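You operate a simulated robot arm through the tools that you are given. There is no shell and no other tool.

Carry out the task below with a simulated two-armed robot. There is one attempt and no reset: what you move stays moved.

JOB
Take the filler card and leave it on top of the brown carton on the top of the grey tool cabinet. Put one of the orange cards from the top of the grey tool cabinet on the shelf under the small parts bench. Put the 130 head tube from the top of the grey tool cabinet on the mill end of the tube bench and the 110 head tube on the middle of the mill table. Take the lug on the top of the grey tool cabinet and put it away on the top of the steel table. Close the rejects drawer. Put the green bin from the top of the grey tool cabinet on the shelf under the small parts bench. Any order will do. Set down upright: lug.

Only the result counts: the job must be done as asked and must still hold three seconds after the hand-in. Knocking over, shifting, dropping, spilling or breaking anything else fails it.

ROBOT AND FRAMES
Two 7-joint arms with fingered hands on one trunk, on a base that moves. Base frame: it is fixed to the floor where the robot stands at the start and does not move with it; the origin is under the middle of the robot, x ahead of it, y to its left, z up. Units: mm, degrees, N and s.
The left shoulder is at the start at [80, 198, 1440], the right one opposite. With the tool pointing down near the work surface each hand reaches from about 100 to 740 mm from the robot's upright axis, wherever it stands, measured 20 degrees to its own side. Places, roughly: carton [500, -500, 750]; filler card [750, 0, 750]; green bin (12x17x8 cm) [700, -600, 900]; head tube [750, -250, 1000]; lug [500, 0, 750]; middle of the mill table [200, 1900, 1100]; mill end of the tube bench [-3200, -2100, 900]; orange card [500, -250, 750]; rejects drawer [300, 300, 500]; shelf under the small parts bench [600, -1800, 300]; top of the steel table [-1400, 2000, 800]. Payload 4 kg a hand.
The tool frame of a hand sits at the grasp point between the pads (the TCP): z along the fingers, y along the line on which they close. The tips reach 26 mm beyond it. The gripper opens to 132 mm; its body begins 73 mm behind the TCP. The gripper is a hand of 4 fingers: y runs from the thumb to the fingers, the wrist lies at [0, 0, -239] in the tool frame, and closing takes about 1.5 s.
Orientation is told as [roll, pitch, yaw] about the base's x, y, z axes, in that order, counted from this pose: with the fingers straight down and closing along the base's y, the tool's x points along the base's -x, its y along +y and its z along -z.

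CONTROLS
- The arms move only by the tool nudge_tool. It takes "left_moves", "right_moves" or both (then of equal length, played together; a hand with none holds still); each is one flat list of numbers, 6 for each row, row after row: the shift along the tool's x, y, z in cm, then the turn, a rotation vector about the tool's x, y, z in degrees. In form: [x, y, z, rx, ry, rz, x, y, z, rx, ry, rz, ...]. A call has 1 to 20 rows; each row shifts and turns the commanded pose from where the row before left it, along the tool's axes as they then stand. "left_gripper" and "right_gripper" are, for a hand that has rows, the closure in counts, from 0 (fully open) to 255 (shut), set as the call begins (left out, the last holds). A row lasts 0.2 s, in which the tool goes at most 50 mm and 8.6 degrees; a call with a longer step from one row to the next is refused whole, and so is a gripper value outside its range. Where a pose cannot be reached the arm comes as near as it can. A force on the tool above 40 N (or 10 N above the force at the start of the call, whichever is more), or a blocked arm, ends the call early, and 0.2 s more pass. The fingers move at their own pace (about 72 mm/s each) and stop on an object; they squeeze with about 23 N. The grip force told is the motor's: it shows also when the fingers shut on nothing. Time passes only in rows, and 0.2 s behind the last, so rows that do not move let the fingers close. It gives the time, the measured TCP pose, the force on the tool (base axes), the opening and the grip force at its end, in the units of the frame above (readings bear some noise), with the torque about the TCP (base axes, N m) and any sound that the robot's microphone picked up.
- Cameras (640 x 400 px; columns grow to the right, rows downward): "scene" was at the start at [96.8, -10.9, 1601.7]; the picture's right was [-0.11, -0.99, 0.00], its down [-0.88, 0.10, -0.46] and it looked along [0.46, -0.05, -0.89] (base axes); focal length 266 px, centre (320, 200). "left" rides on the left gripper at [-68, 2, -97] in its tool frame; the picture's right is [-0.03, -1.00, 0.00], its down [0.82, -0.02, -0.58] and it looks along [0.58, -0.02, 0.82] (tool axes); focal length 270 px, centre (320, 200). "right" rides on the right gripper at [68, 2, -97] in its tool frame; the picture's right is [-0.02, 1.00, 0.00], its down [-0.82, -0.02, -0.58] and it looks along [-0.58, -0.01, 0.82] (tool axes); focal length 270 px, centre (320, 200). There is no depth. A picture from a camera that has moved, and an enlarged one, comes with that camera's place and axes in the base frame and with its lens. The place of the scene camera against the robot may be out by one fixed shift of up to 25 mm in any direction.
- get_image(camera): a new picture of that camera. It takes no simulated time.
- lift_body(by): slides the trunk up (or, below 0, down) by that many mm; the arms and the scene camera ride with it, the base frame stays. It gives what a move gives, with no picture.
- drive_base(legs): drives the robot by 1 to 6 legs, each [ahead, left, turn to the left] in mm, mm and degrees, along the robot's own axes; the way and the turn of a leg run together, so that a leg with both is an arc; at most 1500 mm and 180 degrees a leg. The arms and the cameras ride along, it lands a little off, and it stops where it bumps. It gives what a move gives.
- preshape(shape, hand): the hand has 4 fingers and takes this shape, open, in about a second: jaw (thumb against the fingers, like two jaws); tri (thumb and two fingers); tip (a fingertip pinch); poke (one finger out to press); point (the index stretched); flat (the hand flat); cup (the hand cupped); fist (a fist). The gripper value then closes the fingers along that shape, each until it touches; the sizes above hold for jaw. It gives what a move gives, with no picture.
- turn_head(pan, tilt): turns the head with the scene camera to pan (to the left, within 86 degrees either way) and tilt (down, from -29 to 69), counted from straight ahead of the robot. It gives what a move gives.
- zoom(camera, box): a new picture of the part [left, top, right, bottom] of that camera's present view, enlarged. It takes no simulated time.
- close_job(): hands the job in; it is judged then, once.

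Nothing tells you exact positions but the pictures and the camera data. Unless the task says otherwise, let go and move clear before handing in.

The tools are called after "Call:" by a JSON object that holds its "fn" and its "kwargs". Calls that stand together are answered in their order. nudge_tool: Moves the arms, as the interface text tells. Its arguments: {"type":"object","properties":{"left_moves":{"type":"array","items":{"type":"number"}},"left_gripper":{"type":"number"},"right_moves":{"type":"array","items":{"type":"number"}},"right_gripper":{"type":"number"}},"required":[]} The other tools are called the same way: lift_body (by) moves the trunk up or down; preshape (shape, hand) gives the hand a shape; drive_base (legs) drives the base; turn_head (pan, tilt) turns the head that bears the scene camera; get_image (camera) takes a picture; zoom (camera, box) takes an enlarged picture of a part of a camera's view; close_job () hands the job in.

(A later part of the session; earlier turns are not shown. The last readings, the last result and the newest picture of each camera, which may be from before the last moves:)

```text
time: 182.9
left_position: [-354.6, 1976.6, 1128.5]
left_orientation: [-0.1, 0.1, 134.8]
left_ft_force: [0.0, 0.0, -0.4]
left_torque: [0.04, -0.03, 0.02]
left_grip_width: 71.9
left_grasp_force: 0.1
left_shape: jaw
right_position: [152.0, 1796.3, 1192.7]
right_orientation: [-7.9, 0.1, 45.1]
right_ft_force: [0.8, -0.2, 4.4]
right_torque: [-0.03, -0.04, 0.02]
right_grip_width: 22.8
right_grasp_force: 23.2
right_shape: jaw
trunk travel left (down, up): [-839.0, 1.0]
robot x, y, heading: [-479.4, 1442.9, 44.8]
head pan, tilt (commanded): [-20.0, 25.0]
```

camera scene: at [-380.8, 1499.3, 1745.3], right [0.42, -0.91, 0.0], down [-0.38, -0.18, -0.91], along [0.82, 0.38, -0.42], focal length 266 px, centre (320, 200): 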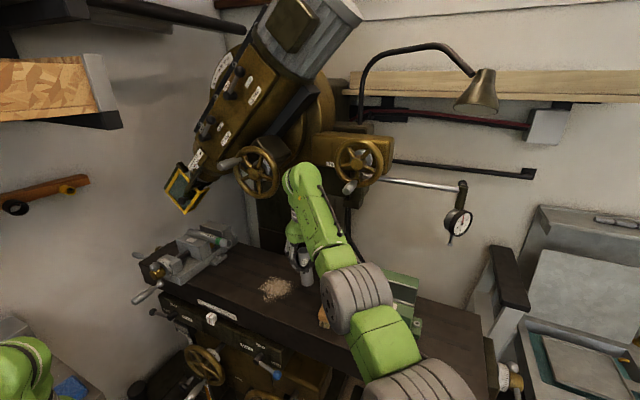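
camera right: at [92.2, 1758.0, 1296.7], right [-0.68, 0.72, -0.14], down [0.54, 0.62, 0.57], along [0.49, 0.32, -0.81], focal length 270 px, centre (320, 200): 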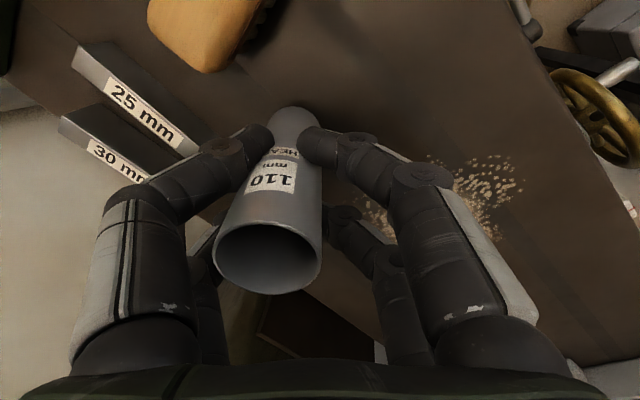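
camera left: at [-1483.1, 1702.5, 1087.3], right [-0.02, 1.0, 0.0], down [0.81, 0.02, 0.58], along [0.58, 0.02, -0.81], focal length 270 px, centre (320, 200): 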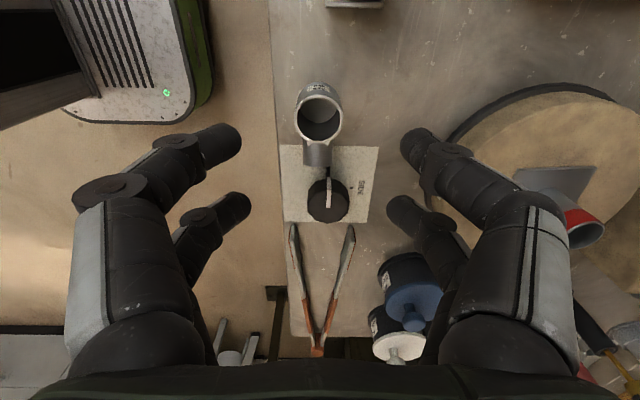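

Light contact. I now open only slightly and check how the tube behaves.

Call:
{"fn": "nudge_tool", "kwargs": {"right_moves": [0, 0, 0, 0, 0, 0, 0, 0, 0, 0, 0, 0], "right_gripper": 203}}

Call:
{"fn": "get_image", "kwargs": {"camera": "right"}}

```text
time: 183.5
left_position: [-354.0, 1975.2, 1127.4]
left_orientation: [-0.2, 0.2, 134.8]
left_ft_force: [0.6, -0.8, 0.0]
left_torque: [0.01, 0.0, 0.01]
left_grip_width: 71.8
left_grasp_force: 0.0
left_shape: jaw
right_position: [151.1, 1795.5, 1193.7]
right_orientation: [-7.9, 0.2, 45.1]
right_ft_force: [2.5, -2.9, 7.8]
right_torque: [-0.18, -0.2, 0.01]
right_grip_width: 28.5
right_grasp_force: 0.0
right_shape: jaw
trunk travel left (down, up): [-839.0, 1.0]
robot x, y, heading: [-482.2, 1446.8, 45.0]
head pan, tilt (commanded): [-20.0, 25.0]
```

```text
taken
camera right: at [91.6, 1756.3, 1289.3], right [-0.68, 0.72, -0.14], down [0.54, 0.62, 0.57], along [0.5, 0.32, -0.81], focal length 270 px, centre (320, 200)
```

right: 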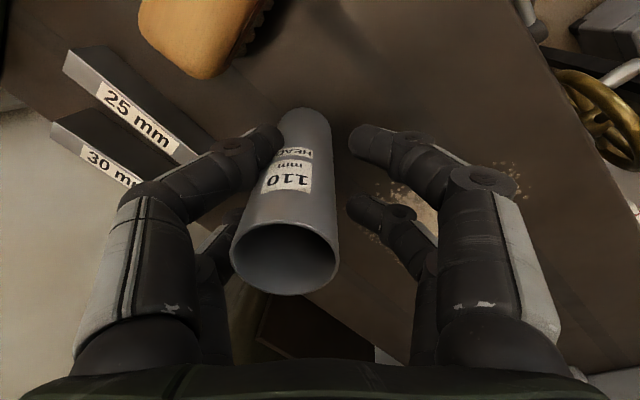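

The right fingers are free, but the left ones still touch the tube. I shift the hand slightly toward its left side so the tube stands free between them.

Call:
{"fn": "nudge_tool", "kwargs": {"right_moves": [0, -0.3, 0, 0, 0, 0, 0, 0, 0, 0, 0, 0]}}

Call:
{"fn": "get_image", "kwargs": {"camera": "right"}}

```text
time: 184.1
left_position: [-353.8, 1977.1, 1127.6]
left_orientation: [-0.2, 0.3, 134.7]
left_ft_force: [-0.5, 0.5, 0.2]
left_torque: [-0.02, 0.01, 0.01]
left_grip_width: 71.9
left_grasp_force: 0.0
left_shape: jaw
right_position: [152.4, 1794.0, 1190.5]
right_orientation: [-7.8, 0.3, 45.1]
right_ft_force: [1.1, -1.3, 1.8]
right_torque: [-0.04, -0.02, 0.02]
right_grip_width: 27.4
right_grasp_force: 0.2
right_shape: jaw
trunk travel left (down, up): [-839.0, 1.0]
robot x, y, heading: [-478.0, 1442.7, 45.0]
head pan, tilt (commanded): [-20.0, 25.0]
```

```text
taken
camera right: at [93.6, 1756.1, 1287.8], right [-0.68, 0.72, -0.14], down [0.54, 0.62, 0.57], along [0.49, 0.32, -0.81], focal length 270 px, centre (320, 200)
```

right: 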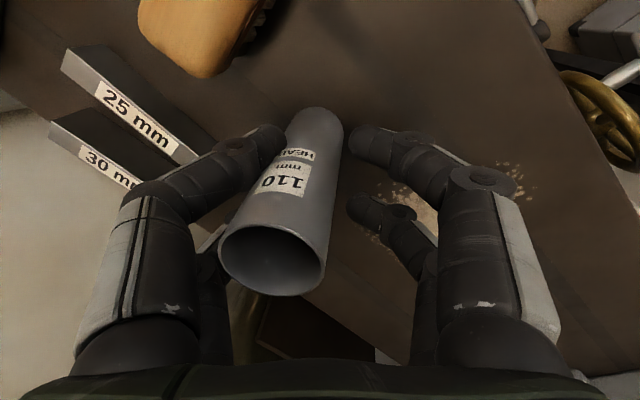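

By calibration against the original grasp the tube is upright within about 2°. I shift a touch more and open a little further.

Call:
{"fn": "nudge_tool", "kwargs": {"right_moves": [0, -0.25, 0, 0, 0, 0, 0, 0, 0, 0, 0, 0], "right_gripper": 192}}

Call:
{"fn": "get_image", "kwargs": {"camera": "right"}}

```text
time: 184.7
left_position: [-352.9, 1976.6, 1127.7]
left_orientation: [-0.1, 0.2, 134.8]
left_ft_force: [0.9, 0.3, -0.5]
left_torque: [0.02, -0.02, 0.02]
left_grip_width: 72.0
left_grasp_force: 0.1
left_shape: jaw
right_position: [154.0, 1792.9, 1192.2]
right_orientation: [-7.9, 0.3, 45.1]
right_ft_force: [0.1, -0.1, -0.8]
right_torque: [0.04, -0.04, -0.03]
right_grip_width: 32.2
right_grasp_force: 0.0
right_shape: jaw
trunk travel left (down, up): [-839.0, 1.0]
robot x, y, heading: [-477.8, 1443.2, 45.0]
head pan, tilt (commanded): [-20.0, 25.0]
```

```text
taken
camera right: at [95.9, 1754.3, 1288.2], right [-0.68, 0.72, -0.14], down [0.54, 0.62, 0.57], along [0.49, 0.32, -0.81], focal length 270 px, centre (320, 200)
```

right: 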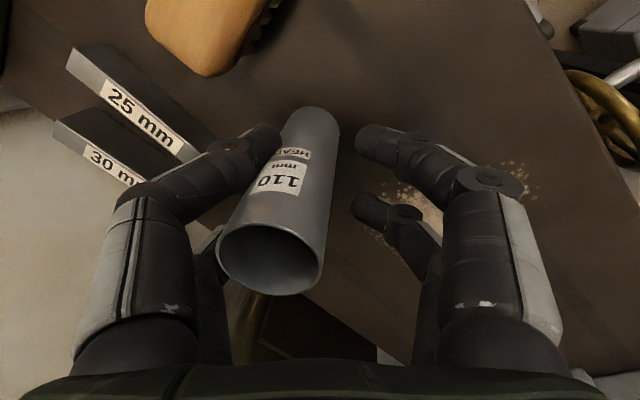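

Forces are now zero, so the tube stands free. I open a bit more and check that it stays put.

Call:
{"fn": "nudge_tool", "kwargs": {"right_moves": [0, 0, 0, 0, 0, 0, 0, 0, 0, 0, 0, 0], "right_gripper": 178}}

Call:
{"fn": "get_image", "kwargs": {"camera": "right"}}

```text
time: 185.3
left_position: [-353.8, 1976.8, 1127.8]
left_orientation: [-0.1, 0.2, 134.8]
left_ft_force: [0.1, 0.8, 0.3]
left_torque: [0.01, -0.02, -0.03]
left_grip_width: 72.2
left_grasp_force: 0.1
left_shape: jaw
right_position: [155.6, 1792.8, 1191.9]
right_orientation: [-7.9, 0.4, 45.2]
right_ft_force: [0.0, 0.1, -0.9]
right_torque: [0.01, 0.03, -0.01]
right_grip_width: 39.5
right_grasp_force: 0.0
right_shape: jaw
trunk travel left (down, up): [-839.0, 1.0]
robot x, y, heading: [-483.0, 1447.4, 44.8]
head pan, tilt (commanded): [-20.0, 25.0]
```

```text
taken
camera right: at [96.0, 1754.3, 1288.5], right [-0.68, 0.72, -0.14], down [0.54, 0.62, 0.57], along [0.49, 0.32, -0.81], focal length 270 px, centre (320, 200)
```

right: 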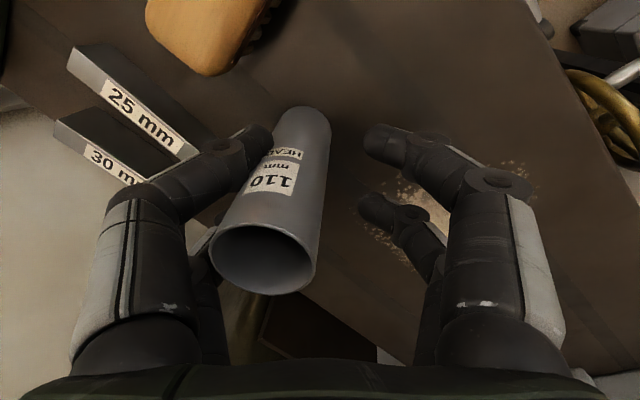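

The tube still follows the left fingers when they open. I zoom in closely to understand how it is stuck.

Call:
{"fn": "zoom", "kwargs": {"camera": "right", "box": [180, 90, 360, 310]}}

Call:
{"fn": "turn_head", "kwargs": {"pan": -15, "tilt": 32}}

Call:
{"fn": "zoom", "kwargs": {"camera": "scene", "box": [240, 120, 400, 280]}}

```text
1.82 times, centred on (270, 200) of right
camera zoom: at [96.0, 1754.3, 1288.5], right [-0.68, 0.72, -0.14], down [0.54, 0.62, 0.57], along [0.49, 0.32, -0.81], focal length 491 px, centre (411, 200)
```

zoom: 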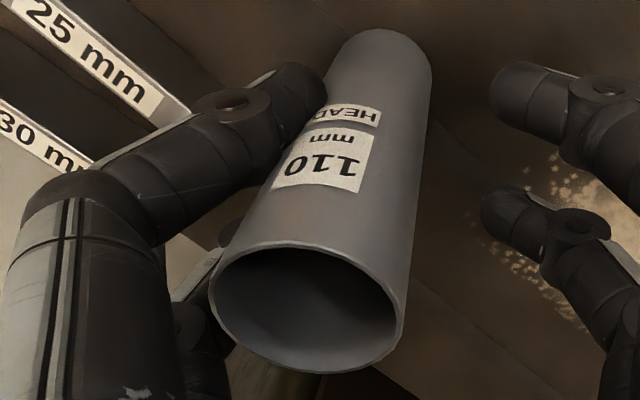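

```text
time: 186.0
left_position: [-354.0, 1976.5, 1127.6]
left_orientation: [-0.1, 0.2, 134.9]
left_ft_force: [1.0, 0.2, 0.0]
left_torque: [0.0, -0.01, -0.01]
left_grip_width: 72.0
left_grasp_force: 0.0
left_shape: jaw
right_position: [154.3, 1792.2, 1191.7]
right_orientation: [-7.9, 0.3, 45.0]
right_ft_force: [0.0, -0.3, -1.1]
right_torque: [0.02, 0.03, 0.02]
right_grip_width: 39.4
right_grasp_force: 0.1
right_shape: jaw
trunk travel left (down, up): [-839.0, 1.0]
robot x, y, heading: [-477.2, 1443.7, 44.8]
head pan, tilt (commanded): [-15.0, 32.0]
```

```text
2.50 times, centred on (320, 200) of scene
camera zoom: at [-379.1, 1505.0, 1733.7], right [0.5, -0.87, 0.0], down [-0.46, -0.26, -0.85], along [0.74, 0.42, -0.53], focal length 666 px, centre (320, 200)
```

zoom: 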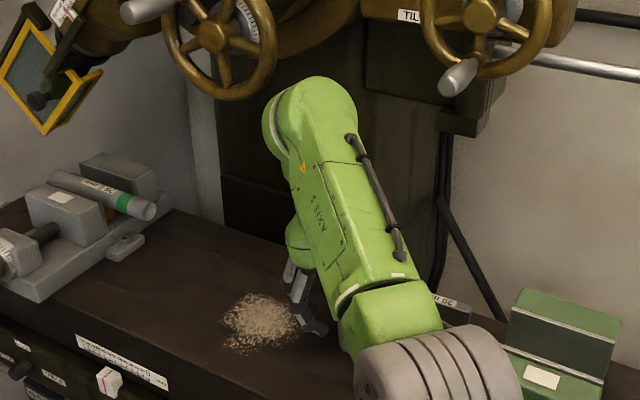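

I test whether the tube is free by raising the hand 6 mm.

Call:
{"fn": "nudge_tool", "kwargs": {"right_moves": [0, -0.08, -0.6, 0, 0, 0, 0, 0, 0, 0, 0, 0]}}

Call:
{"fn": "zoom", "kwargs": {"camera": "right", "box": [180, 90, 360, 310]}}

```text
time: 186.6
left_position: [-353.8, 1976.4, 1127.8]
left_orientation: [-0.1, 0.2, 134.8]
left_ft_force: [-0.3, 0.1, -0.5]
left_torque: [0.02, 0.01, -0.01]
left_grip_width: 71.9
left_grasp_force: 0.1
left_shape: jaw
right_position: [154.4, 1793.1, 1199.2]
right_orientation: [-7.9, 0.3, 45.1]
right_ft_force: [0.3, 1.1, -1.5]
right_torque: [0.02, 0.03, 0.01]
right_grip_width: 39.6
right_grasp_force: 0.1
right_shape: jaw
trunk travel left (down, up): [-839.0, 1.0]
robot x, y, heading: [-479.1, 1445.1, 45.1]
head pan, tilt (commanded): [-15.0, 32.0]
```

```text
1.82 times, centred on (270, 200) of right
camera zoom: at [95.8, 1754.3, 1295.0], right [-0.68, 0.72, -0.14], down [0.54, 0.62, 0.57], along [0.49, 0.32, -0.81], focal length 491 px, centre (411, 200)
```

zoom: 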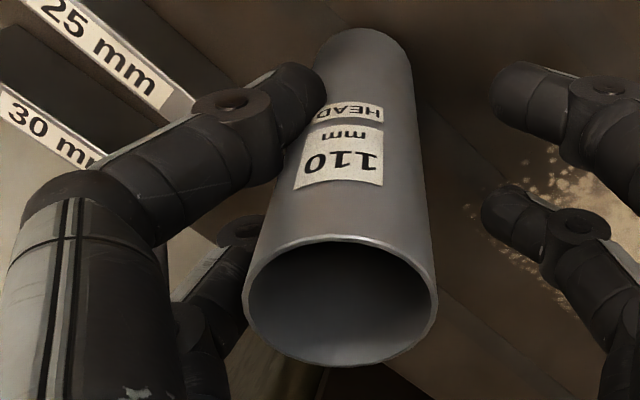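

The tube seems to rise with the hand, so I lift another centimetre to be sure how it hangs.

Call:
{"fn": "nudge_tool", "kwargs": {"right_moves": [0, -0.14, -1.0, 0, 0, 0, 0, 0, 0, 0, 0, 0]}}

Call:
{"fn": "get_image", "kwargs": {"camera": "right"}}

```text
time: 187.2
left_position: [-353.5, 1976.7, 1128.4]
left_orientation: [-0.1, 0.1, 134.8]
left_ft_force: [0.0, 0.3, 0.6]
left_torque: [-0.02, -0.02, -0.03]
left_grip_width: 72.3
left_grasp_force: 0.0
left_shape: jaw
right_position: [153.9, 1792.6, 1210.0]
right_orientation: [-7.8, 0.3, 45.1]
right_ft_force: [0.8, 0.0, -1.8]
right_torque: [0.0, 0.03, 0.02]
right_grip_width: 39.7
right_grasp_force: 0.1
right_shape: jaw
trunk travel left (down, up): [-839.0, 1.0]
robot x, y, heading: [-483.6, 1444.8, 45.0]
head pan, tilt (commanded): [-15.0, 32.0]
```

```text
taken
camera right: at [95.7, 1754.4, 1304.9], right [-0.68, 0.72, -0.14], down [0.54, 0.62, 0.57], along [0.49, 0.32, -0.81], focal length 270 px, centre (320, 200)
```

right: 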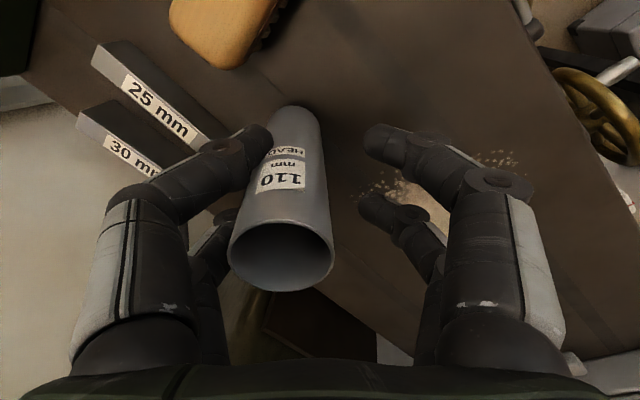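

Call:
{"fn": "zoom", "kwargs": {"camera": "right", "box": [200, 90, 350, 200]}}

Call:
{"fn": "zoom", "kwargs": {"camera": "right", "box": [200, 190, 350, 300]}}

```text
3.64 times, centred on (275, 145) of right
camera zoom: at [95.7, 1754.4, 1304.9], right [-0.68, 0.72, -0.14], down [0.54, 0.62, 0.57], along [0.49, 0.32, -0.81], focal length 983 px, centre (484, 400)
```

zoom: 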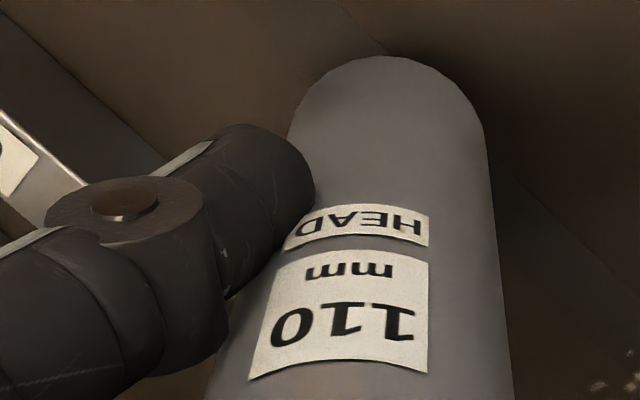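

```text
3.64 times, centred on (275, 245) of right
camera zoom: at [95.7, 1754.4, 1304.9], right [-0.68, 0.72, -0.14], down [0.54, 0.62, 0.57], along [0.49, 0.32, -0.81], focal length 983 px, centre (484, 36)
```

zoom: 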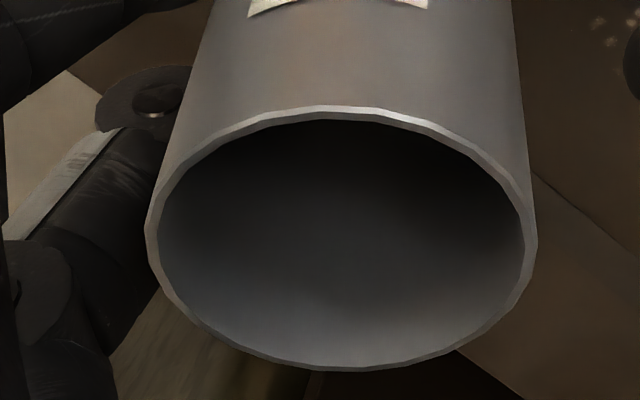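

The tube is wedged between the two left fingers. I level the hand (so the tube is vertical), then I'll set its base on the table and slide the fingers down slightly, which should free the wedge.

Call:
{"fn": "nudge_tool", "kwargs": {"right_moves": [0, 0, 0, -4, 0, 0, 0, 0, 0, -3.9, 0, 0, 0, 0, 0, 0, 0, 0]}}

Call:
{"fn": "get_image", "kwargs": {"camera": "right"}}

Call:
{"fn": "zoom", "kwargs": {"camera": "scene", "box": [240, 120, 400, 280]}}

```text
time: 188.0
left_position: [-354.1, 1976.5, 1127.8]
left_orientation: [-0.1, 0.2, 134.8]
left_ft_force: [0.2, 0.3, -0.8]
left_torque: [0.03, -0.01, 0.0]
left_grip_width: 72.1
left_grasp_force: 0.1
left_shape: jaw
right_position: [155.3, 1793.7, 1208.2]
right_orientation: [0.0, 0.3, 45.2]
right_ft_force: [0.4, 0.9, -2.1]
right_torque: [0.0, 0.01, -0.02]
right_grip_width: 40.0
right_grasp_force: 0.1
right_shape: jaw
trunk travel left (down, up): [-839.0, 1.0]
robot x, y, heading: [-482.2, 1443.8, 44.8]
head pan, tilt (commanded): [-15.0, 32.0]
```

```text
taken
camera right: at [105.4, 1745.2, 1305.6], right [-0.69, 0.72, 0.0], down [0.59, 0.57, 0.57], along [0.41, 0.4, -0.82], focal length 270 px, centre (320, 200)
```

right: 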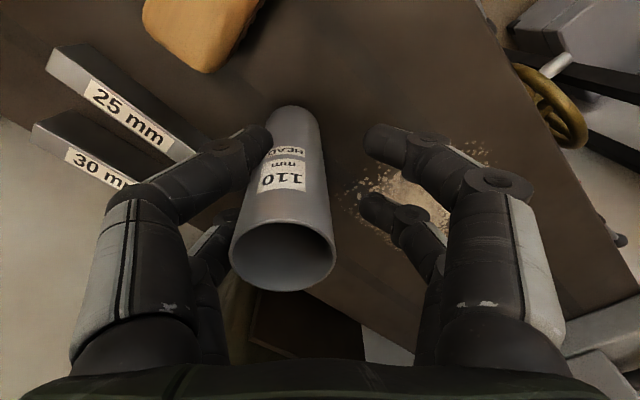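

```text
2.50 times, centred on (320, 200) of scene
camera zoom: at [-379.1, 1505.3, 1733.7], right [0.5, -0.87, 0.0], down [-0.46, -0.26, -0.85], along [0.74, 0.42, -0.53], focal length 666 px, centre (320, 200)
```

zoom: 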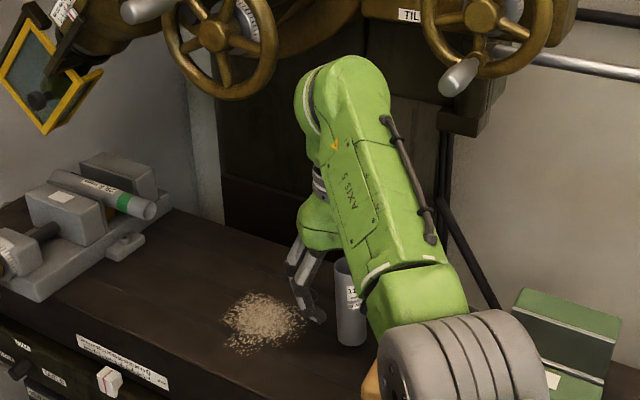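

Now the tube hangs vertical in view of the head camera. I lower it to the table in small steps.

Call:
{"fn": "nudge_tool", "kwargs": {"right_moves": [0, 0, 1.0, 0, 0, 0, 0, 0, 0, 0, 0, 0]}}

Call:
{"fn": "nudge_tool", "kwargs": {"right_moves": [0, 0, 0.4, 0, 0, 0, 0, 0, 0, 0, 0, 0]}}

Call:
{"fn": "zoom", "kwargs": {"camera": "scene", "box": [280, 180, 380, 280]}}

```text
time: 188.6
left_position: [-353.9, 1976.4, 1128.8]
left_orientation: [-0.1, 0.2, 134.8]
left_ft_force: [-0.1, -0.1, 0.2]
left_torque: [0.01, 0.01, 0.0]
left_grip_width: 72.1
left_grasp_force: 0.1
left_shape: jaw
right_position: [155.2, 1792.1, 1199.0]
right_orientation: [0.0, 0.3, 45.1]
right_ft_force: [0.7, 0.6, -1.2]
right_torque: [0.02, 0.01, -0.01]
right_grip_width: 39.5
right_grasp_force: 0.1
right_shape: jaw
trunk travel left (down, up): [-839.0, 1.0]
robot x, y, heading: [-482.4, 1445.4, 45.2]
head pan, tilt (commanded): [-15.0, 32.0]
```

```text
time: 189.2
left_position: [-354.1, 1976.8, 1127.9]
left_orientation: [0.0, 0.2, 134.8]
left_ft_force: [1.3, -0.2, -0.4]
left_torque: [0.0, 0.03, 0.04]
left_grip_width: 71.9
left_grasp_force: 0.1
left_shape: jaw
right_position: [154.8, 1791.6, 1194.2]
right_orientation: [0.0, 0.2, 45.1]
right_ft_force: [-0.2, -0.1, 0.6]
right_torque: [-0.01, -0.03, 0.02]
right_grip_width: 39.9
right_grasp_force: 0.1
right_shape: jaw
trunk travel left (down, up): [-839.0, 1.0]
robot x, y, heading: [-481.1, 1440.7, 44.6]
head pan, tilt (commanded): [-15.0, 32.0]
```

```text
4.00 times, centred on (330, 230) of scene
camera zoom: at [-379.3, 1504.4, 1733.8], right [0.5, -0.87, 0.0], down [-0.46, -0.26, -0.85], along [0.74, 0.42, -0.53], focal length 1065 px, centre (280, 80)
```

zoom: 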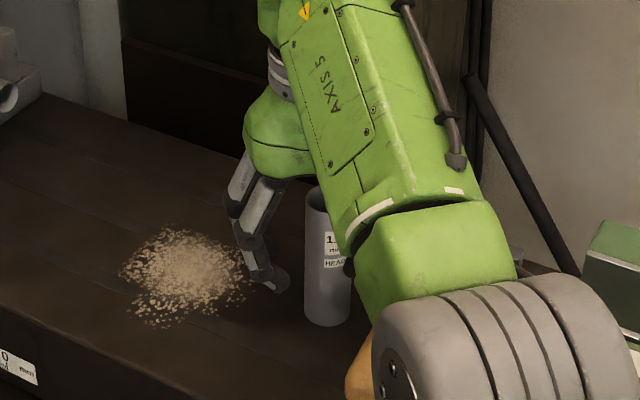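

The tube's base is at the table. I press down a few mm to make the fingers slide along it.

Call:
{"fn": "nudge_tool", "kwargs": {"right_moves": [0, 0, 0.4, 0, 0, 0, 0, 0, 0, 0, 0, 0]}}

Call:
{"fn": "get_image", "kwargs": {"camera": "right"}}

```text
time: 189.8
left_position: [-354.3, 1976.2, 1128.3]
left_orientation: [-0.2, 0.1, 134.8]
left_ft_force: [0.0, 0.0, -0.1]
left_torque: [0.01, 0.01, -0.02]
left_grip_width: 72.1
left_grasp_force: 0.1
left_shape: jaw
right_position: [154.6, 1791.4, 1192.0]
right_orientation: [0.1, 0.1, 45.2]
right_ft_force: [2.0, -0.4, 8.6]
right_torque: [-0.18, -0.19, 0.04]
right_grip_width: 40.5
right_grasp_force: 0.0
right_shape: jaw
trunk travel left (down, up): [-839.0, 1.0]
robot x, y, heading: [-480.9, 1445.2, 45.0]
head pan, tilt (commanded): [-15.0, 32.0]
```

```text
taken
camera right: at [104.6, 1744.1, 1289.2], right [-0.69, 0.72, 0.0], down [0.59, 0.56, 0.58], along [0.42, 0.4, -0.82], focal length 270 px, centre (320, 200)
```

right: 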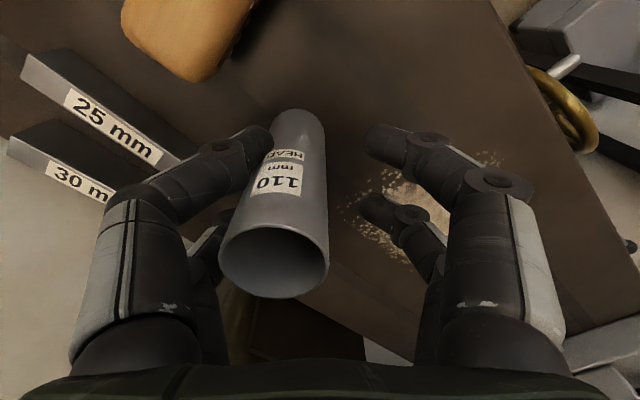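

Call:
{"fn": "nudge_tool", "kwargs": {"right_moves": [0, 0, 0.4, 0, 0, 0, 0, 0, 0, 0, 0, 0]}}

Call:
{"fn": "get_image", "kwargs": {"camera": "right"}}

```text
time: 190.4
left_position: [-353.6, 1976.4, 1128.6]
left_orientation: [-0.2, 0.2, 134.8]
left_ft_force: [0.1, -0.2, 0.6]
left_torque: [0.04, 0.03, -0.03]
left_grip_width: 72.2
left_grasp_force: 0.1
left_shape: jaw
right_position: [154.7, 1791.5, 1187.1]
right_orientation: [0.0, 0.2, 45.0]
right_ft_force: [1.2, -0.7, 3.2]
right_torque: [-0.09, -0.05, 0.0]
right_grip_width: 40.5
right_grasp_force: 0.0
right_shape: jaw
trunk travel left (down, up): [-839.0, 1.0]
robot x, y, heading: [-481.8, 1445.4, 45.0]
head pan, tilt (commanded): [-15.0, 32.0]
```

```text
taken
camera right: at [104.7, 1744.2, 1283.3], right [-0.69, 0.72, 0.0], down [0.59, 0.57, 0.57], along [0.41, 0.4, -0.82], focal length 270 px, centre (320, 200)
```

right: 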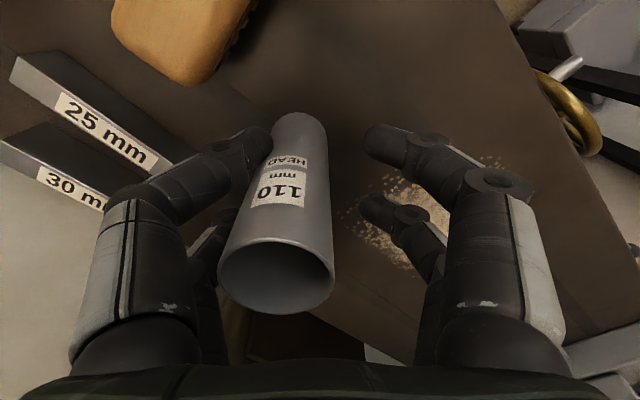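

The fingers slid along the tube (force dropped). I continue a little further.

Call:
{"fn": "nudge_tool", "kwargs": {"right_moves": [0, 0, 0.4, 0, 0, 0, 0, 0, 0, 0, 0, 0]}}

Call:
{"fn": "get_image", "kwargs": {"camera": "right"}}

```text
time: 191.0
left_position: [-354.1, 1975.3, 1128.4]
left_orientation: [-0.1, 0.3, 134.7]
left_ft_force: [0.1, 0.7, 0.3]
left_torque: [-0.01, -0.01, 0.01]
left_grip_width: 71.7
left_grasp_force: 0.2
left_shape: jaw
right_position: [154.0, 1791.2, 1182.7]
right_orientation: [0.0, 0.2, 45.1]
right_ft_force: [1.0, -1.4, 3.2]
right_torque: [-0.12, -0.1, -0.01]
right_grip_width: 40.8
right_grasp_force: 0.1
right_shape: jaw
trunk travel left (down, up): [-839.0, 1.0]
robot x, y, heading: [-479.5, 1442.0, 44.9]
head pan, tilt (commanded): [-15.0, 32.0]
```

```text
taken
camera right: at [104.8, 1744.0, 1279.9], right [-0.69, 0.72, 0.0], down [0.59, 0.57, 0.57], along [0.42, 0.4, -0.82], focal length 270 px, centre (320, 200)
```

right: 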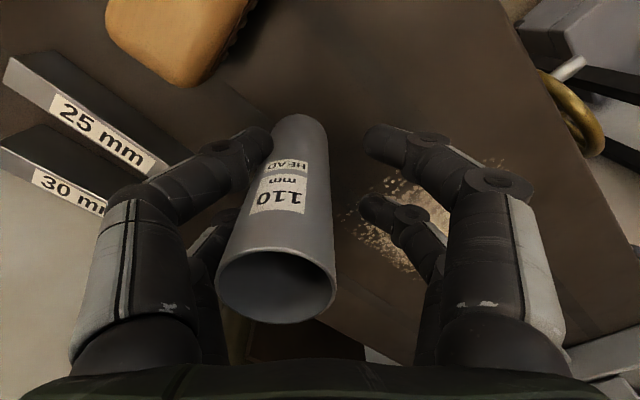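

It slides with only 3 N of friction. I now combine the downward slide with a sideways move away from the tube so it comes off the fingers.

Call:
{"fn": "nudge_tool", "kwargs": {"right_moves": [0, -0.15, 0.4, 0, 0, 0, 0, -0.15, 0.4, 0, 0, 0, 0, 0, 0, 0, 0, 0]}}

Call:
{"fn": "get_image", "kwargs": {"camera": "right"}}

```text
time: 191.8
left_position: [-354.5, 1977.4, 1128.9]
left_orientation: [-0.1, 0.2, 134.8]
left_ft_force: [-0.7, -1.1, -0.7]
left_torque: [0.01, -0.02, 0.01]
left_grip_width: 71.9
left_grasp_force: 0.2
left_shape: jaw
right_position: [156.4, 1789.9, 1173.7]
right_orientation: [0.0, 0.2, 45.1]
right_ft_force: [-0.1, -0.3, 0.0]
right_torque: [-0.04, 0.02, -0.03]
right_grip_width: 40.1
right_grasp_force: 0.1
right_shape: jaw
trunk travel left (down, up): [-839.0, 1.0]
robot x, y, heading: [-481.3, 1443.0, 44.9]
head pan, tilt (commanded): [-15.0, 32.0]
```

```text
taken
camera right: at [107.2, 1742.6, 1271.4], right [-0.69, 0.72, 0.0], down [0.59, 0.57, 0.57], along [0.41, 0.4, -0.82], focal length 270 px, centre (320, 200)
```

right: 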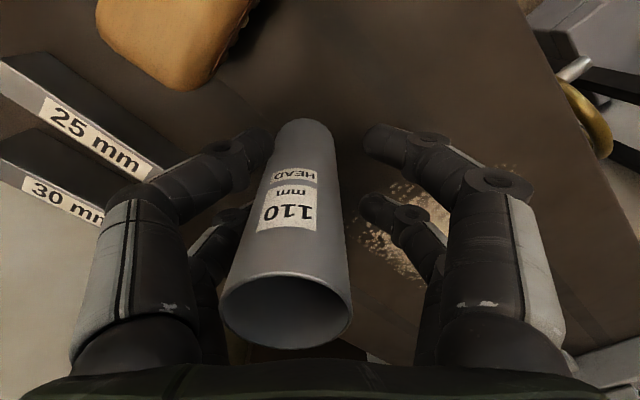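

The force is zero now and the tube stands free. I centre the hand around it by moving a few mm, then check again.

Call:
{"fn": "nudge_tool", "kwargs": {"right_moves": [0, -0.3, 0, 0, 0, 0, 0, 0, 0, 0, 0, 0]}}

Call:
{"fn": "get_image", "kwargs": {"camera": "right"}}

```text
time: 192.4
left_position: [-353.5, 1977.0, 1127.9]
left_orientation: [-0.1, 0.2, 134.7]
left_ft_force: [-0.5, 0.1, -1.1]
left_torque: [0.0, -0.01, 0.01]
left_grip_width: 72.0
left_grasp_force: 0.1
left_shape: jaw
right_position: [159.3, 1786.9, 1174.7]
right_orientation: [0.0, 0.2, 45.1]
right_ft_force: [-0.8, 0.5, -0.2]
right_torque: [-0.02, 0.03, 0.0]
right_grip_width: 40.1
right_grasp_force: 0.1
right_shape: jaw
trunk travel left (down, up): [-839.0, 1.0]
robot x, y, heading: [-480.4, 1443.1, 45.1]
head pan, tilt (commanded): [-15.0, 32.0]
```

```text
taken
camera right: at [109.5, 1740.5, 1271.6], right [-0.69, 0.72, 0.0], down [0.59, 0.57, 0.57], along [0.42, 0.4, -0.82], focal length 270 px, centre (320, 200)
```

right: 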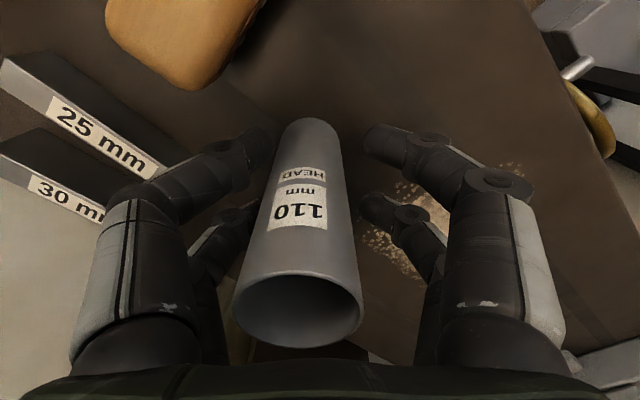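

The tube stays where it stands. One more small shift, then open wider and raise straight up.

Call:
{"fn": "nudge_tool", "kwargs": {"right_moves": [0, -0.3, 0, 0, 0, 0, 0, 0, 0, 0, 0, 0, 0, 0, 0, 0, 0, 0], "right_gripper": 160}}

Call:
{"fn": "get_image", "kwargs": {"camera": "right"}}

```text
time: 193.2
left_position: [-354.7, 1976.3, 1128.4]
left_orientation: [-0.1, 0.3, 134.8]
left_ft_force: [-0.1, 0.0, -0.4]
left_torque: [-0.01, 0.02, 0.01]
left_grip_width: 71.9
left_grasp_force: 0.1
left_shape: jaw
right_position: [160.5, 1785.9, 1175.9]
right_orientation: [0.0, 0.2, 45.2]
right_ft_force: [0.5, 0.3, 0.7]
right_torque: [0.0, 0.01, 0.04]
right_grip_width: 48.8
right_grasp_force: 0.0
right_shape: jaw
trunk travel left (down, up): [-839.0, 1.0]
robot x, y, heading: [-483.0, 1442.0, 44.8]
head pan, tilt (commanded): [-15.0, 32.0]
```

```text
taken
camera right: at [111.5, 1738.7, 1271.9], right [-0.69, 0.72, 0.0], down [0.59, 0.57, 0.57], along [0.42, 0.4, -0.82], focal length 270 px, centre (320, 200)
```

right: 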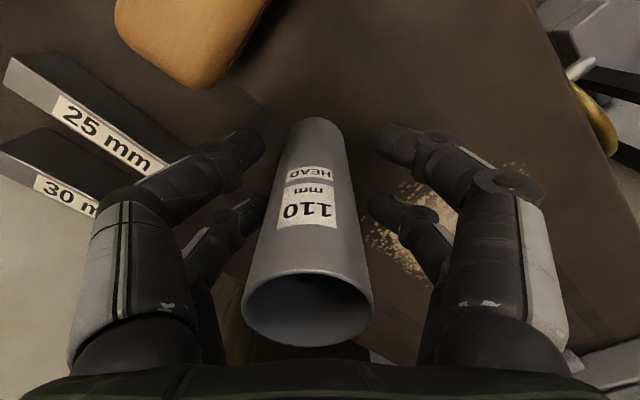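

Clear on both sides. I raise the hand straight up past the tube's top.

Call:
{"fn": "nudge_tool", "kwargs": {"right_moves": [0, 0, -1.5, 0, 0, 0, 0, 0, -2, 0, 0, 0, 0, 0, -2, 0, 0, 0, 0, 0, 0, 0, 0, 0]}}

Call:
{"fn": "get_image", "kwargs": {"camera": "right"}}

Call:
{"fn": "nudge_tool", "kwargs": {"right_moves": [0, 0, -2, 0, 0, 0, 0, 0, -2, 0, 0, 0, 0, 0, -1, 0, 0, 0, 0, 0, 0, 0, 0, 0]}}

Call:
{"fn": "get_image", "kwargs": {"camera": "right"}}

Call:
{"fn": "get_image", "kwargs": {"camera": "scene"}}

```text
time: 194.2
left_position: [-354.0, 1976.5, 1127.5]
left_orientation: [-0.1, 0.2, 134.7]
left_ft_force: [-0.4, -0.6, 1.0]
left_torque: [0.01, -0.02, -0.01]
left_grip_width: 72.0
left_grasp_force: 0.1
left_shape: jaw
right_position: [161.3, 1786.0, 1229.4]
right_orientation: [0.0, 0.3, 45.2]
right_ft_force: [0.3, 0.2, -0.3]
right_torque: [0.0, 0.0, -0.01]
right_grip_width: 48.7
right_grasp_force: 0.1
right_shape: jaw
trunk travel left (down, up): [-839.0, 1.0]
robot x, y, heading: [-481.4, 1443.9, 45.4]
head pan, tilt (commanded): [-15.0, 32.0]
```

```text
taken
camera right: at [111.8, 1738.4, 1326.6], right [-0.69, 0.72, 0.0], down [0.59, 0.57, 0.57], along [0.42, 0.4, -0.82], focal length 270 px, centre (320, 200)
```

right: 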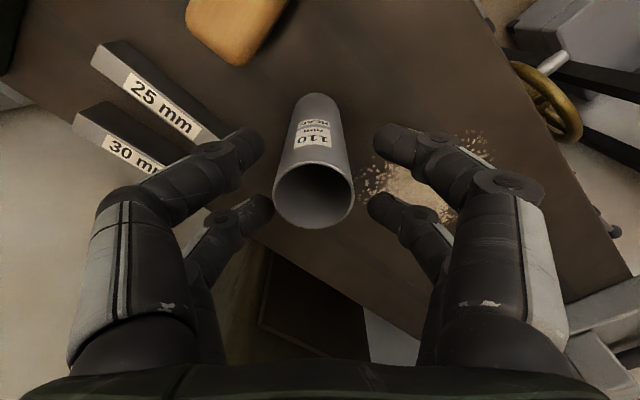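

```text
time: 195.2
left_position: [-353.6, 1977.1, 1127.1]
left_orientation: [-0.1, 0.2, 134.8]
left_ft_force: [0.0, 0.3, 0.1]
left_torque: [0.0, 0.01, 0.02]
left_grip_width: 72.1
left_grasp_force: 0.0
left_shape: jaw
right_position: [161.2, 1787.3, 1279.3]
right_orientation: [0.0, 0.3, 45.1]
right_ft_force: [0.5, -1.2, 0.1]
right_torque: [0.03, 0.01, -0.01]
right_grip_width: 48.7
right_grasp_force: 0.1
right_shape: jaw
trunk travel left (down, up): [-839.0, 1.0]
robot x, y, heading: [-481.1, 1442.7, 45.0]
head pan, tilt (commanded): [-15.0, 32.0]
```

```text
taken
camera right: at [112.0, 1739.0, 1376.9], right [-0.69, 0.72, 0.0], down [0.59, 0.57, 0.57], along [0.41, 0.4, -0.82], focal length 270 px, centre (320, 200)
```

right: 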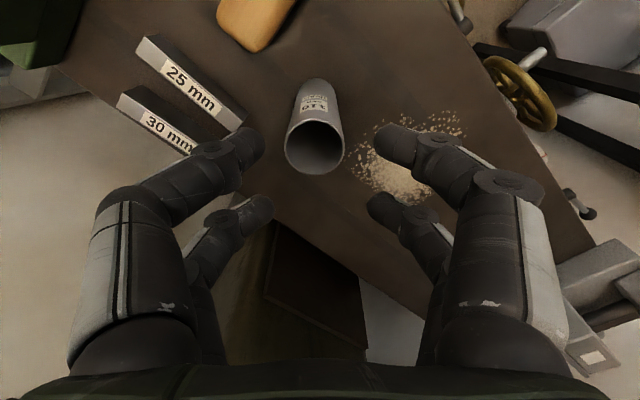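

```text
taken
camera scene: at [-378.9, 1505.1, 1733.7], right [0.5, -0.87, 0.0], down [-0.46, -0.26, -0.85], along [0.74, 0.42, -0.53], focal length 266 px, centre (320, 200)
```

scene: 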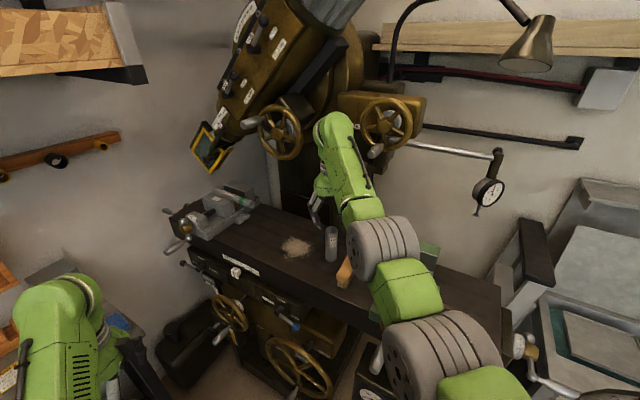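

The 110 tube stands on the mill table. I check its position relative to the table's ends before leaving.

Call:
{"fn": "zoom", "kwargs": {"camera": "scene", "box": [150, 170, 350, 300]}}

Call:
{"fn": "zoom", "kwargs": {"camera": "scene", "box": [320, 220, 540, 370]}}

```text
3.08 times, centred on (250, 235) of scene
camera zoom: at [-378.9, 1505.1, 1733.7], right [0.5, -0.87, 0.0], down [-0.46, -0.26, -0.85], along [0.74, 0.42, -0.53], focal length 819 px, centre (535, 92)
```

zoom: 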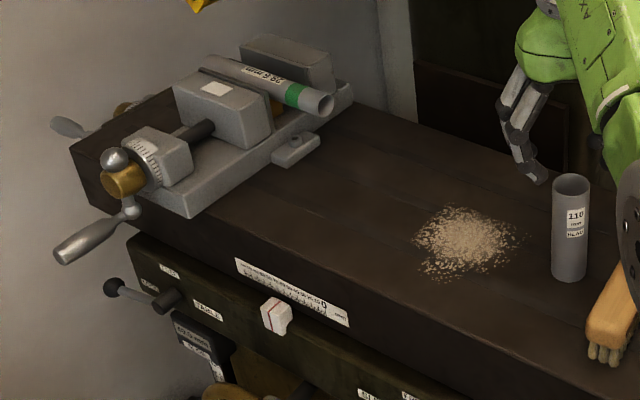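

```text
2.67 times, centred on (430, 295) of scene
camera zoom: at [-378.9, 1505.1, 1733.7], right [0.5, -0.87, 0.0], down [-0.46, -0.26, -0.85], along [0.74, 0.42, -0.53], focal length 710 px, centre (27, -53)
```

zoom: 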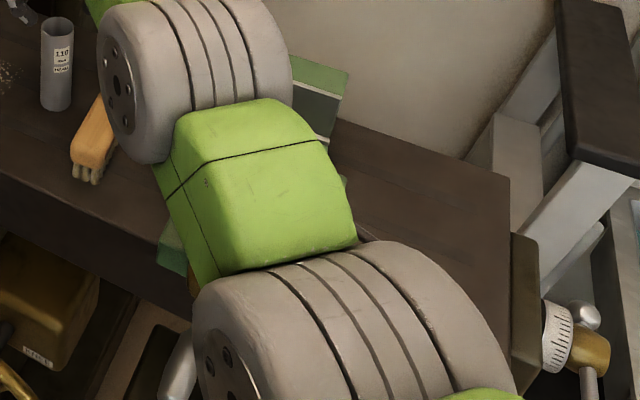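

The tube is near the table's centre (table runs y≈1314–2440). I back out from the mill and return toward the cabinet.

Call:
{"fn": "drive_base", "kwargs": {"legs": [[-164, 164, 0], [-480, -480, -45]]}}

Call:
{"fn": "turn_head", "kwargs": {"pan": 0, "tilt": 25}}

Call:
{"fn": "get_image", "kwargs": {"camera": "scene"}}

```text
time: 200.3
left_position: [-498.8, 1125.4, 1126.4]
left_orientation: [0.0, 0.3, 90.2]
left_ft_force: [-0.2, 0.1, 0.4]
left_torque: [-0.01, 0.0, 0.0]
left_grip_width: 72.0
left_grasp_force: 0.3
left_shape: jaw
right_position: [-265.2, 628.2, 1277.9]
right_orientation: [0.0, 0.3, 0.5]
right_ft_force: [-0.2, -0.2, -0.5]
right_torque: [-0.03, 0.04, -0.01]
right_grip_width: 48.9
right_grasp_force: 0.0
right_shape: jaw
trunk travel left (down, up): [-839.0, 1.0]
robot x, y, heading: [-967.2, 833.1, 0.4]
head pan, tilt (commanded): [-15.0, 32.0]
```

```text
time: 201.0
left_position: [-499.9, 1122.1, 1128.2]
left_orientation: [-0.1, 0.2, 90.2]
left_ft_force: [-0.1, -0.5, 0.2]
left_torque: [-0.01, 0.02, 0.02]
left_grip_width: 71.9
left_grasp_force: 0.1
left_shape: jaw
right_position: [-267.3, 626.5, 1279.1]
right_orientation: [-0.2, 0.2, 0.5]
right_ft_force: [-0.2, -0.1, -0.1]
right_torque: [0.02, 0.0, 0.01]
right_grip_width: 49.1
right_grasp_force: 0.0
right_shape: jaw
trunk travel left (down, up): [-839.0, 1.0]
robot x, y, heading: [-966.0, 833.3, 0.1]
head pan, tilt (commanded): [0.0, 25.0]
```

```text
taken
camera scene: at [-840.2, 830.7, 1744.7], right [0.0, -1.0, 0.0], down [-0.42, 0.0, -0.91], along [0.91, 0.0, -0.42], focal length 266 px, centre (320, 200)
```

scene: 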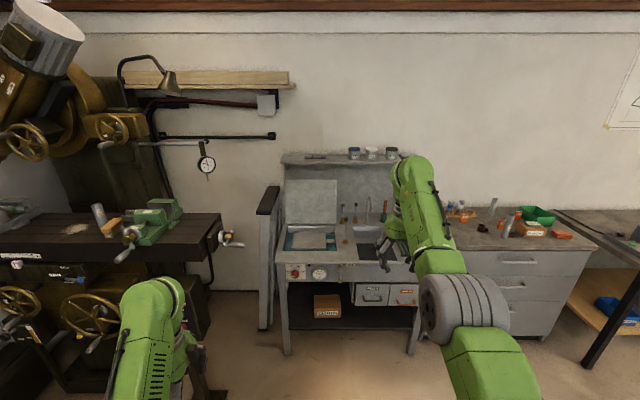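

I drive to a spot from where I can see the cabinet's right side and the shelf under the small parts bench.

Call:
{"fn": "drive_base", "kwargs": {"legs": [[330, -1250, 0]]}}

Call:
{"fn": "turn_head", "kwargs": {"pan": -40, "tilt": 40}}

Call:
{"fn": "get_image", "kwargs": {"camera": "scene"}}

Call:
{"fn": "turn_head", "kwargs": {"pan": -10, "tilt": 40}}

Call:
{"fn": "get_image", "kwargs": {"camera": "scene"}}

```text
time: 207.5
left_position: [-168.9, -117.6, 1128.5]
left_orientation: [-0.2, 0.3, 89.8]
left_ft_force: [-0.1, -0.3, 0.1]
left_torque: [0.01, 0.02, 0.05]
left_grip_width: 71.8
left_grasp_force: 0.1
left_shape: jaw
right_position: [58.4, -616.6, 1280.3]
right_orientation: [0.0, 0.2, 0.1]
right_ft_force: [0.5, 0.9, -1.3]
right_torque: [-0.02, 0.0, 0.01]
right_grip_width: 49.1
right_grasp_force: 0.1
right_shape: jaw
trunk travel left (down, up): [-839.0, 1.0]
robot x, y, heading: [-640.7, -410.6, -0.5]
head pan, tilt (commanded): [0.0, 25.0]
```

```text
time: 208.6
left_position: [-170.9, -119.6, 1127.1]
left_orientation: [0.0, 0.2, 89.8]
left_ft_force: [-0.3, 0.1, 0.3]
left_torque: [0.01, -0.01, -0.01]
left_grip_width: 71.9
left_grasp_force: 0.0
left_shape: jaw
right_position: [59.2, -619.2, 1279.7]
right_orientation: [0.1, 0.3, 0.1]
right_ft_force: [0.0, -0.6, -1.2]
right_torque: [-0.01, -0.02, 0.01]
right_grip_width: 48.9
right_grasp_force: 0.0
right_shape: jaw
trunk travel left (down, up): [-839.0, 1.0]
robot x, y, heading: [-636.8, -406.8, -0.2]
head pan, tilt (commanded): [-40.0, 40.0]
```

```text
taken
camera scene: at [-540.0, -465.4, 1721.5], right [-0.64, -0.76, 0.0], down [-0.49, 0.41, -0.77], along [0.59, -0.49, -0.64], focal length 266 px, centre (320, 200)
```

scene: 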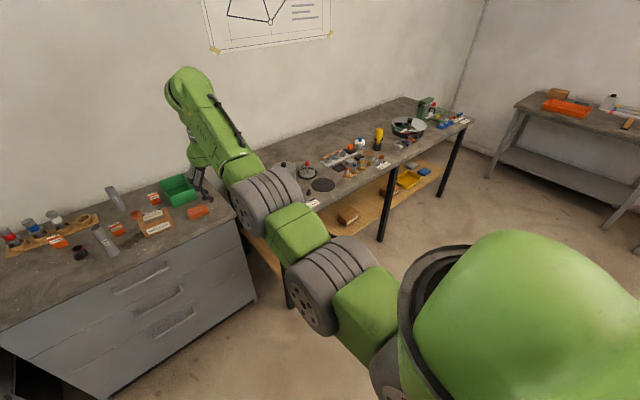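

```text
time: 209.5
left_position: [-171.4, -119.3, 1128.3]
left_orientation: [-0.1, 0.3, 89.8]
left_ft_force: [-0.5, -0.3, 0.0]
left_torque: [0.01, -0.02, -0.03]
left_grip_width: 72.0
left_grasp_force: 0.1
left_shape: jaw
right_position: [58.3, -618.8, 1279.1]
right_orientation: [-0.1, 0.4, 0.1]
right_ft_force: [-0.1, -0.6, 0.4]
right_torque: [-0.02, 0.01, -0.02]
right_grip_width: 49.0
right_grasp_force: 0.0
right_shape: jaw
trunk travel left (down, up): [-839.0, 1.0]
robot x, y, heading: [-639.6, -406.6, -0.2]
head pan, tilt (commanded): [-10.0, 40.0]
```

```text
taken
camera scene: at [-521.5, -425.3, 1721.5], right [-0.18, -0.98, 0.0], down [-0.63, 0.11, -0.77], along [0.75, -0.14, -0.64], focal length 266 px, centre (320, 200)
```

scene: 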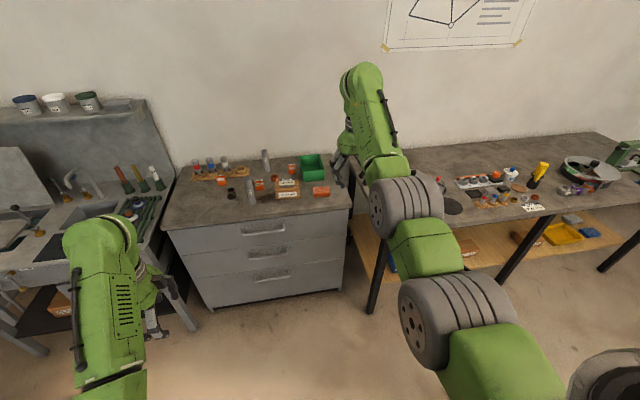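

Call:
{"fn": "zoom", "kwargs": {"camera": "scene", "box": [180, 140, 360, 230]}}

Call:
{"fn": "zoom", "kwargs": {"camera": "scene", "box": [340, 150, 640, 320]}}

```text
3.56 times, centred on (270, 185) of scene
camera zoom: at [-521.5, -425.3, 1721.5], right [-0.18, -0.98, 0.0], down [-0.63, 0.11, -0.77], along [0.75, -0.14, -0.64], focal length 947 px, centre (498, 253)
```

zoom: 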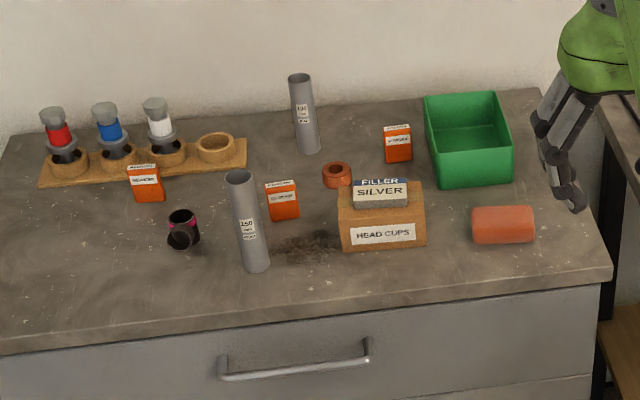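

```text
2.13 times, centred on (490, 235) of scene
camera zoom: at [-521.5, -425.3, 1721.5], right [-0.18, -0.98, 0.0], down [-0.63, 0.11, -0.77], along [0.75, -0.14, -0.64], focal length 568 px, centre (-43, 125)
```

zoom: 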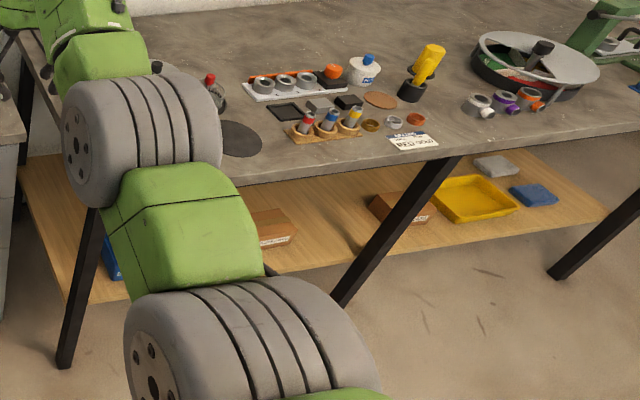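

The cards stand upright (≈46 wide, 18 thick); the middle one at about (646,-307) is easiest for the left hand, and the bin spans y −544…−662 which the right jaw can just span. I drive up to the cabinet between them.

Call:
{"fn": "drive_base", "kwargs": {"legs": [[690, -44, 0.2]]}}

Call:
{"fn": "get_image", "kwargs": {"camera": "left"}}

Call:
{"fn": "get_image", "kwargs": {"camera": "right"}}

Call:
{"fn": "get_image", "kwargs": {"camera": "scene"}}

```text
time: 213.3
left_position: [519.2, -154.4, 1128.4]
left_orientation: [-0.2, 0.2, 90.7]
left_ft_force: [0.4, -0.8, -0.2]
left_torque: [0.0, -0.03, 0.02]
left_grip_width: 72.0
left_grasp_force: 0.1
left_shape: jaw
right_position: [754.9, -651.0, 1280.1]
right_orientation: [0.1, 0.1, 1.0]
right_ft_force: [0.4, 0.3, -0.3]
right_torque: [-0.03, 0.01, 0.02]
right_grip_width: 48.9
right_grasp_force: 0.2
right_shape: jaw
trunk travel left (down, up): [-839.0, 1.0]
robot x, y, heading: [63.4, -445.7, 0.8]
head pan, tilt (commanded): [-10.0, 40.0]
```

```text
taken
camera left: at [516.1, -85.7, 1224.1], right [1.0, 0.04, 0.0], down [0.03, -0.81, 0.58], along [0.02, -0.58, -0.81], focal length 270 px, centre (320, 200)
```

left: 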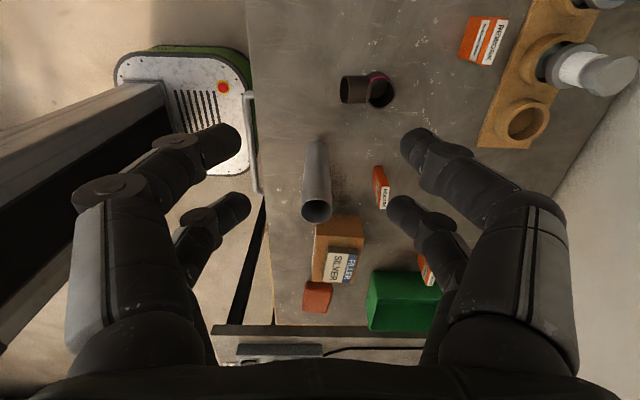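

```text
taken
camera right: at [686.4, -650.1, 1378.1], right [0.01, 1.0, 0.0], down [0.82, -0.01, 0.58], along [0.58, -0.01, -0.82], focal length 270 px, centre (320, 200)
```

right: 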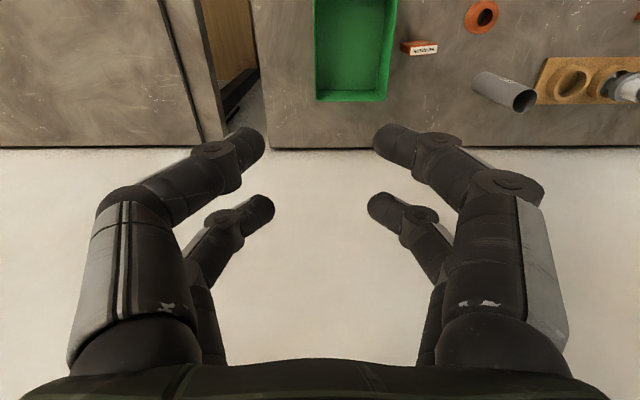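

```text
taken
camera scene: at [171.6, -465.0, 1721.7], right [-0.16, -0.99, 0.0], down [-0.63, 0.1, -0.77], along [0.76, -0.13, -0.64], focal length 266 px, centre (320, 200)
```

scene: 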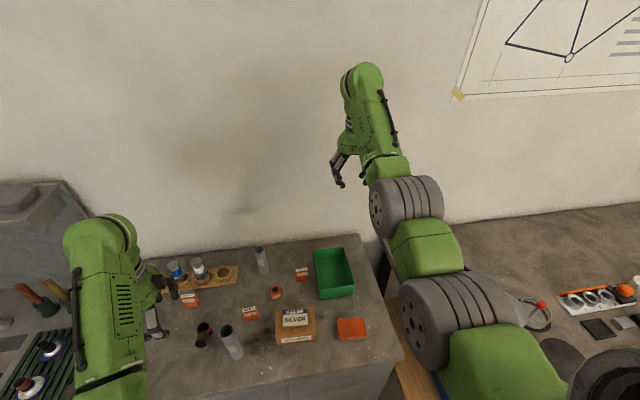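

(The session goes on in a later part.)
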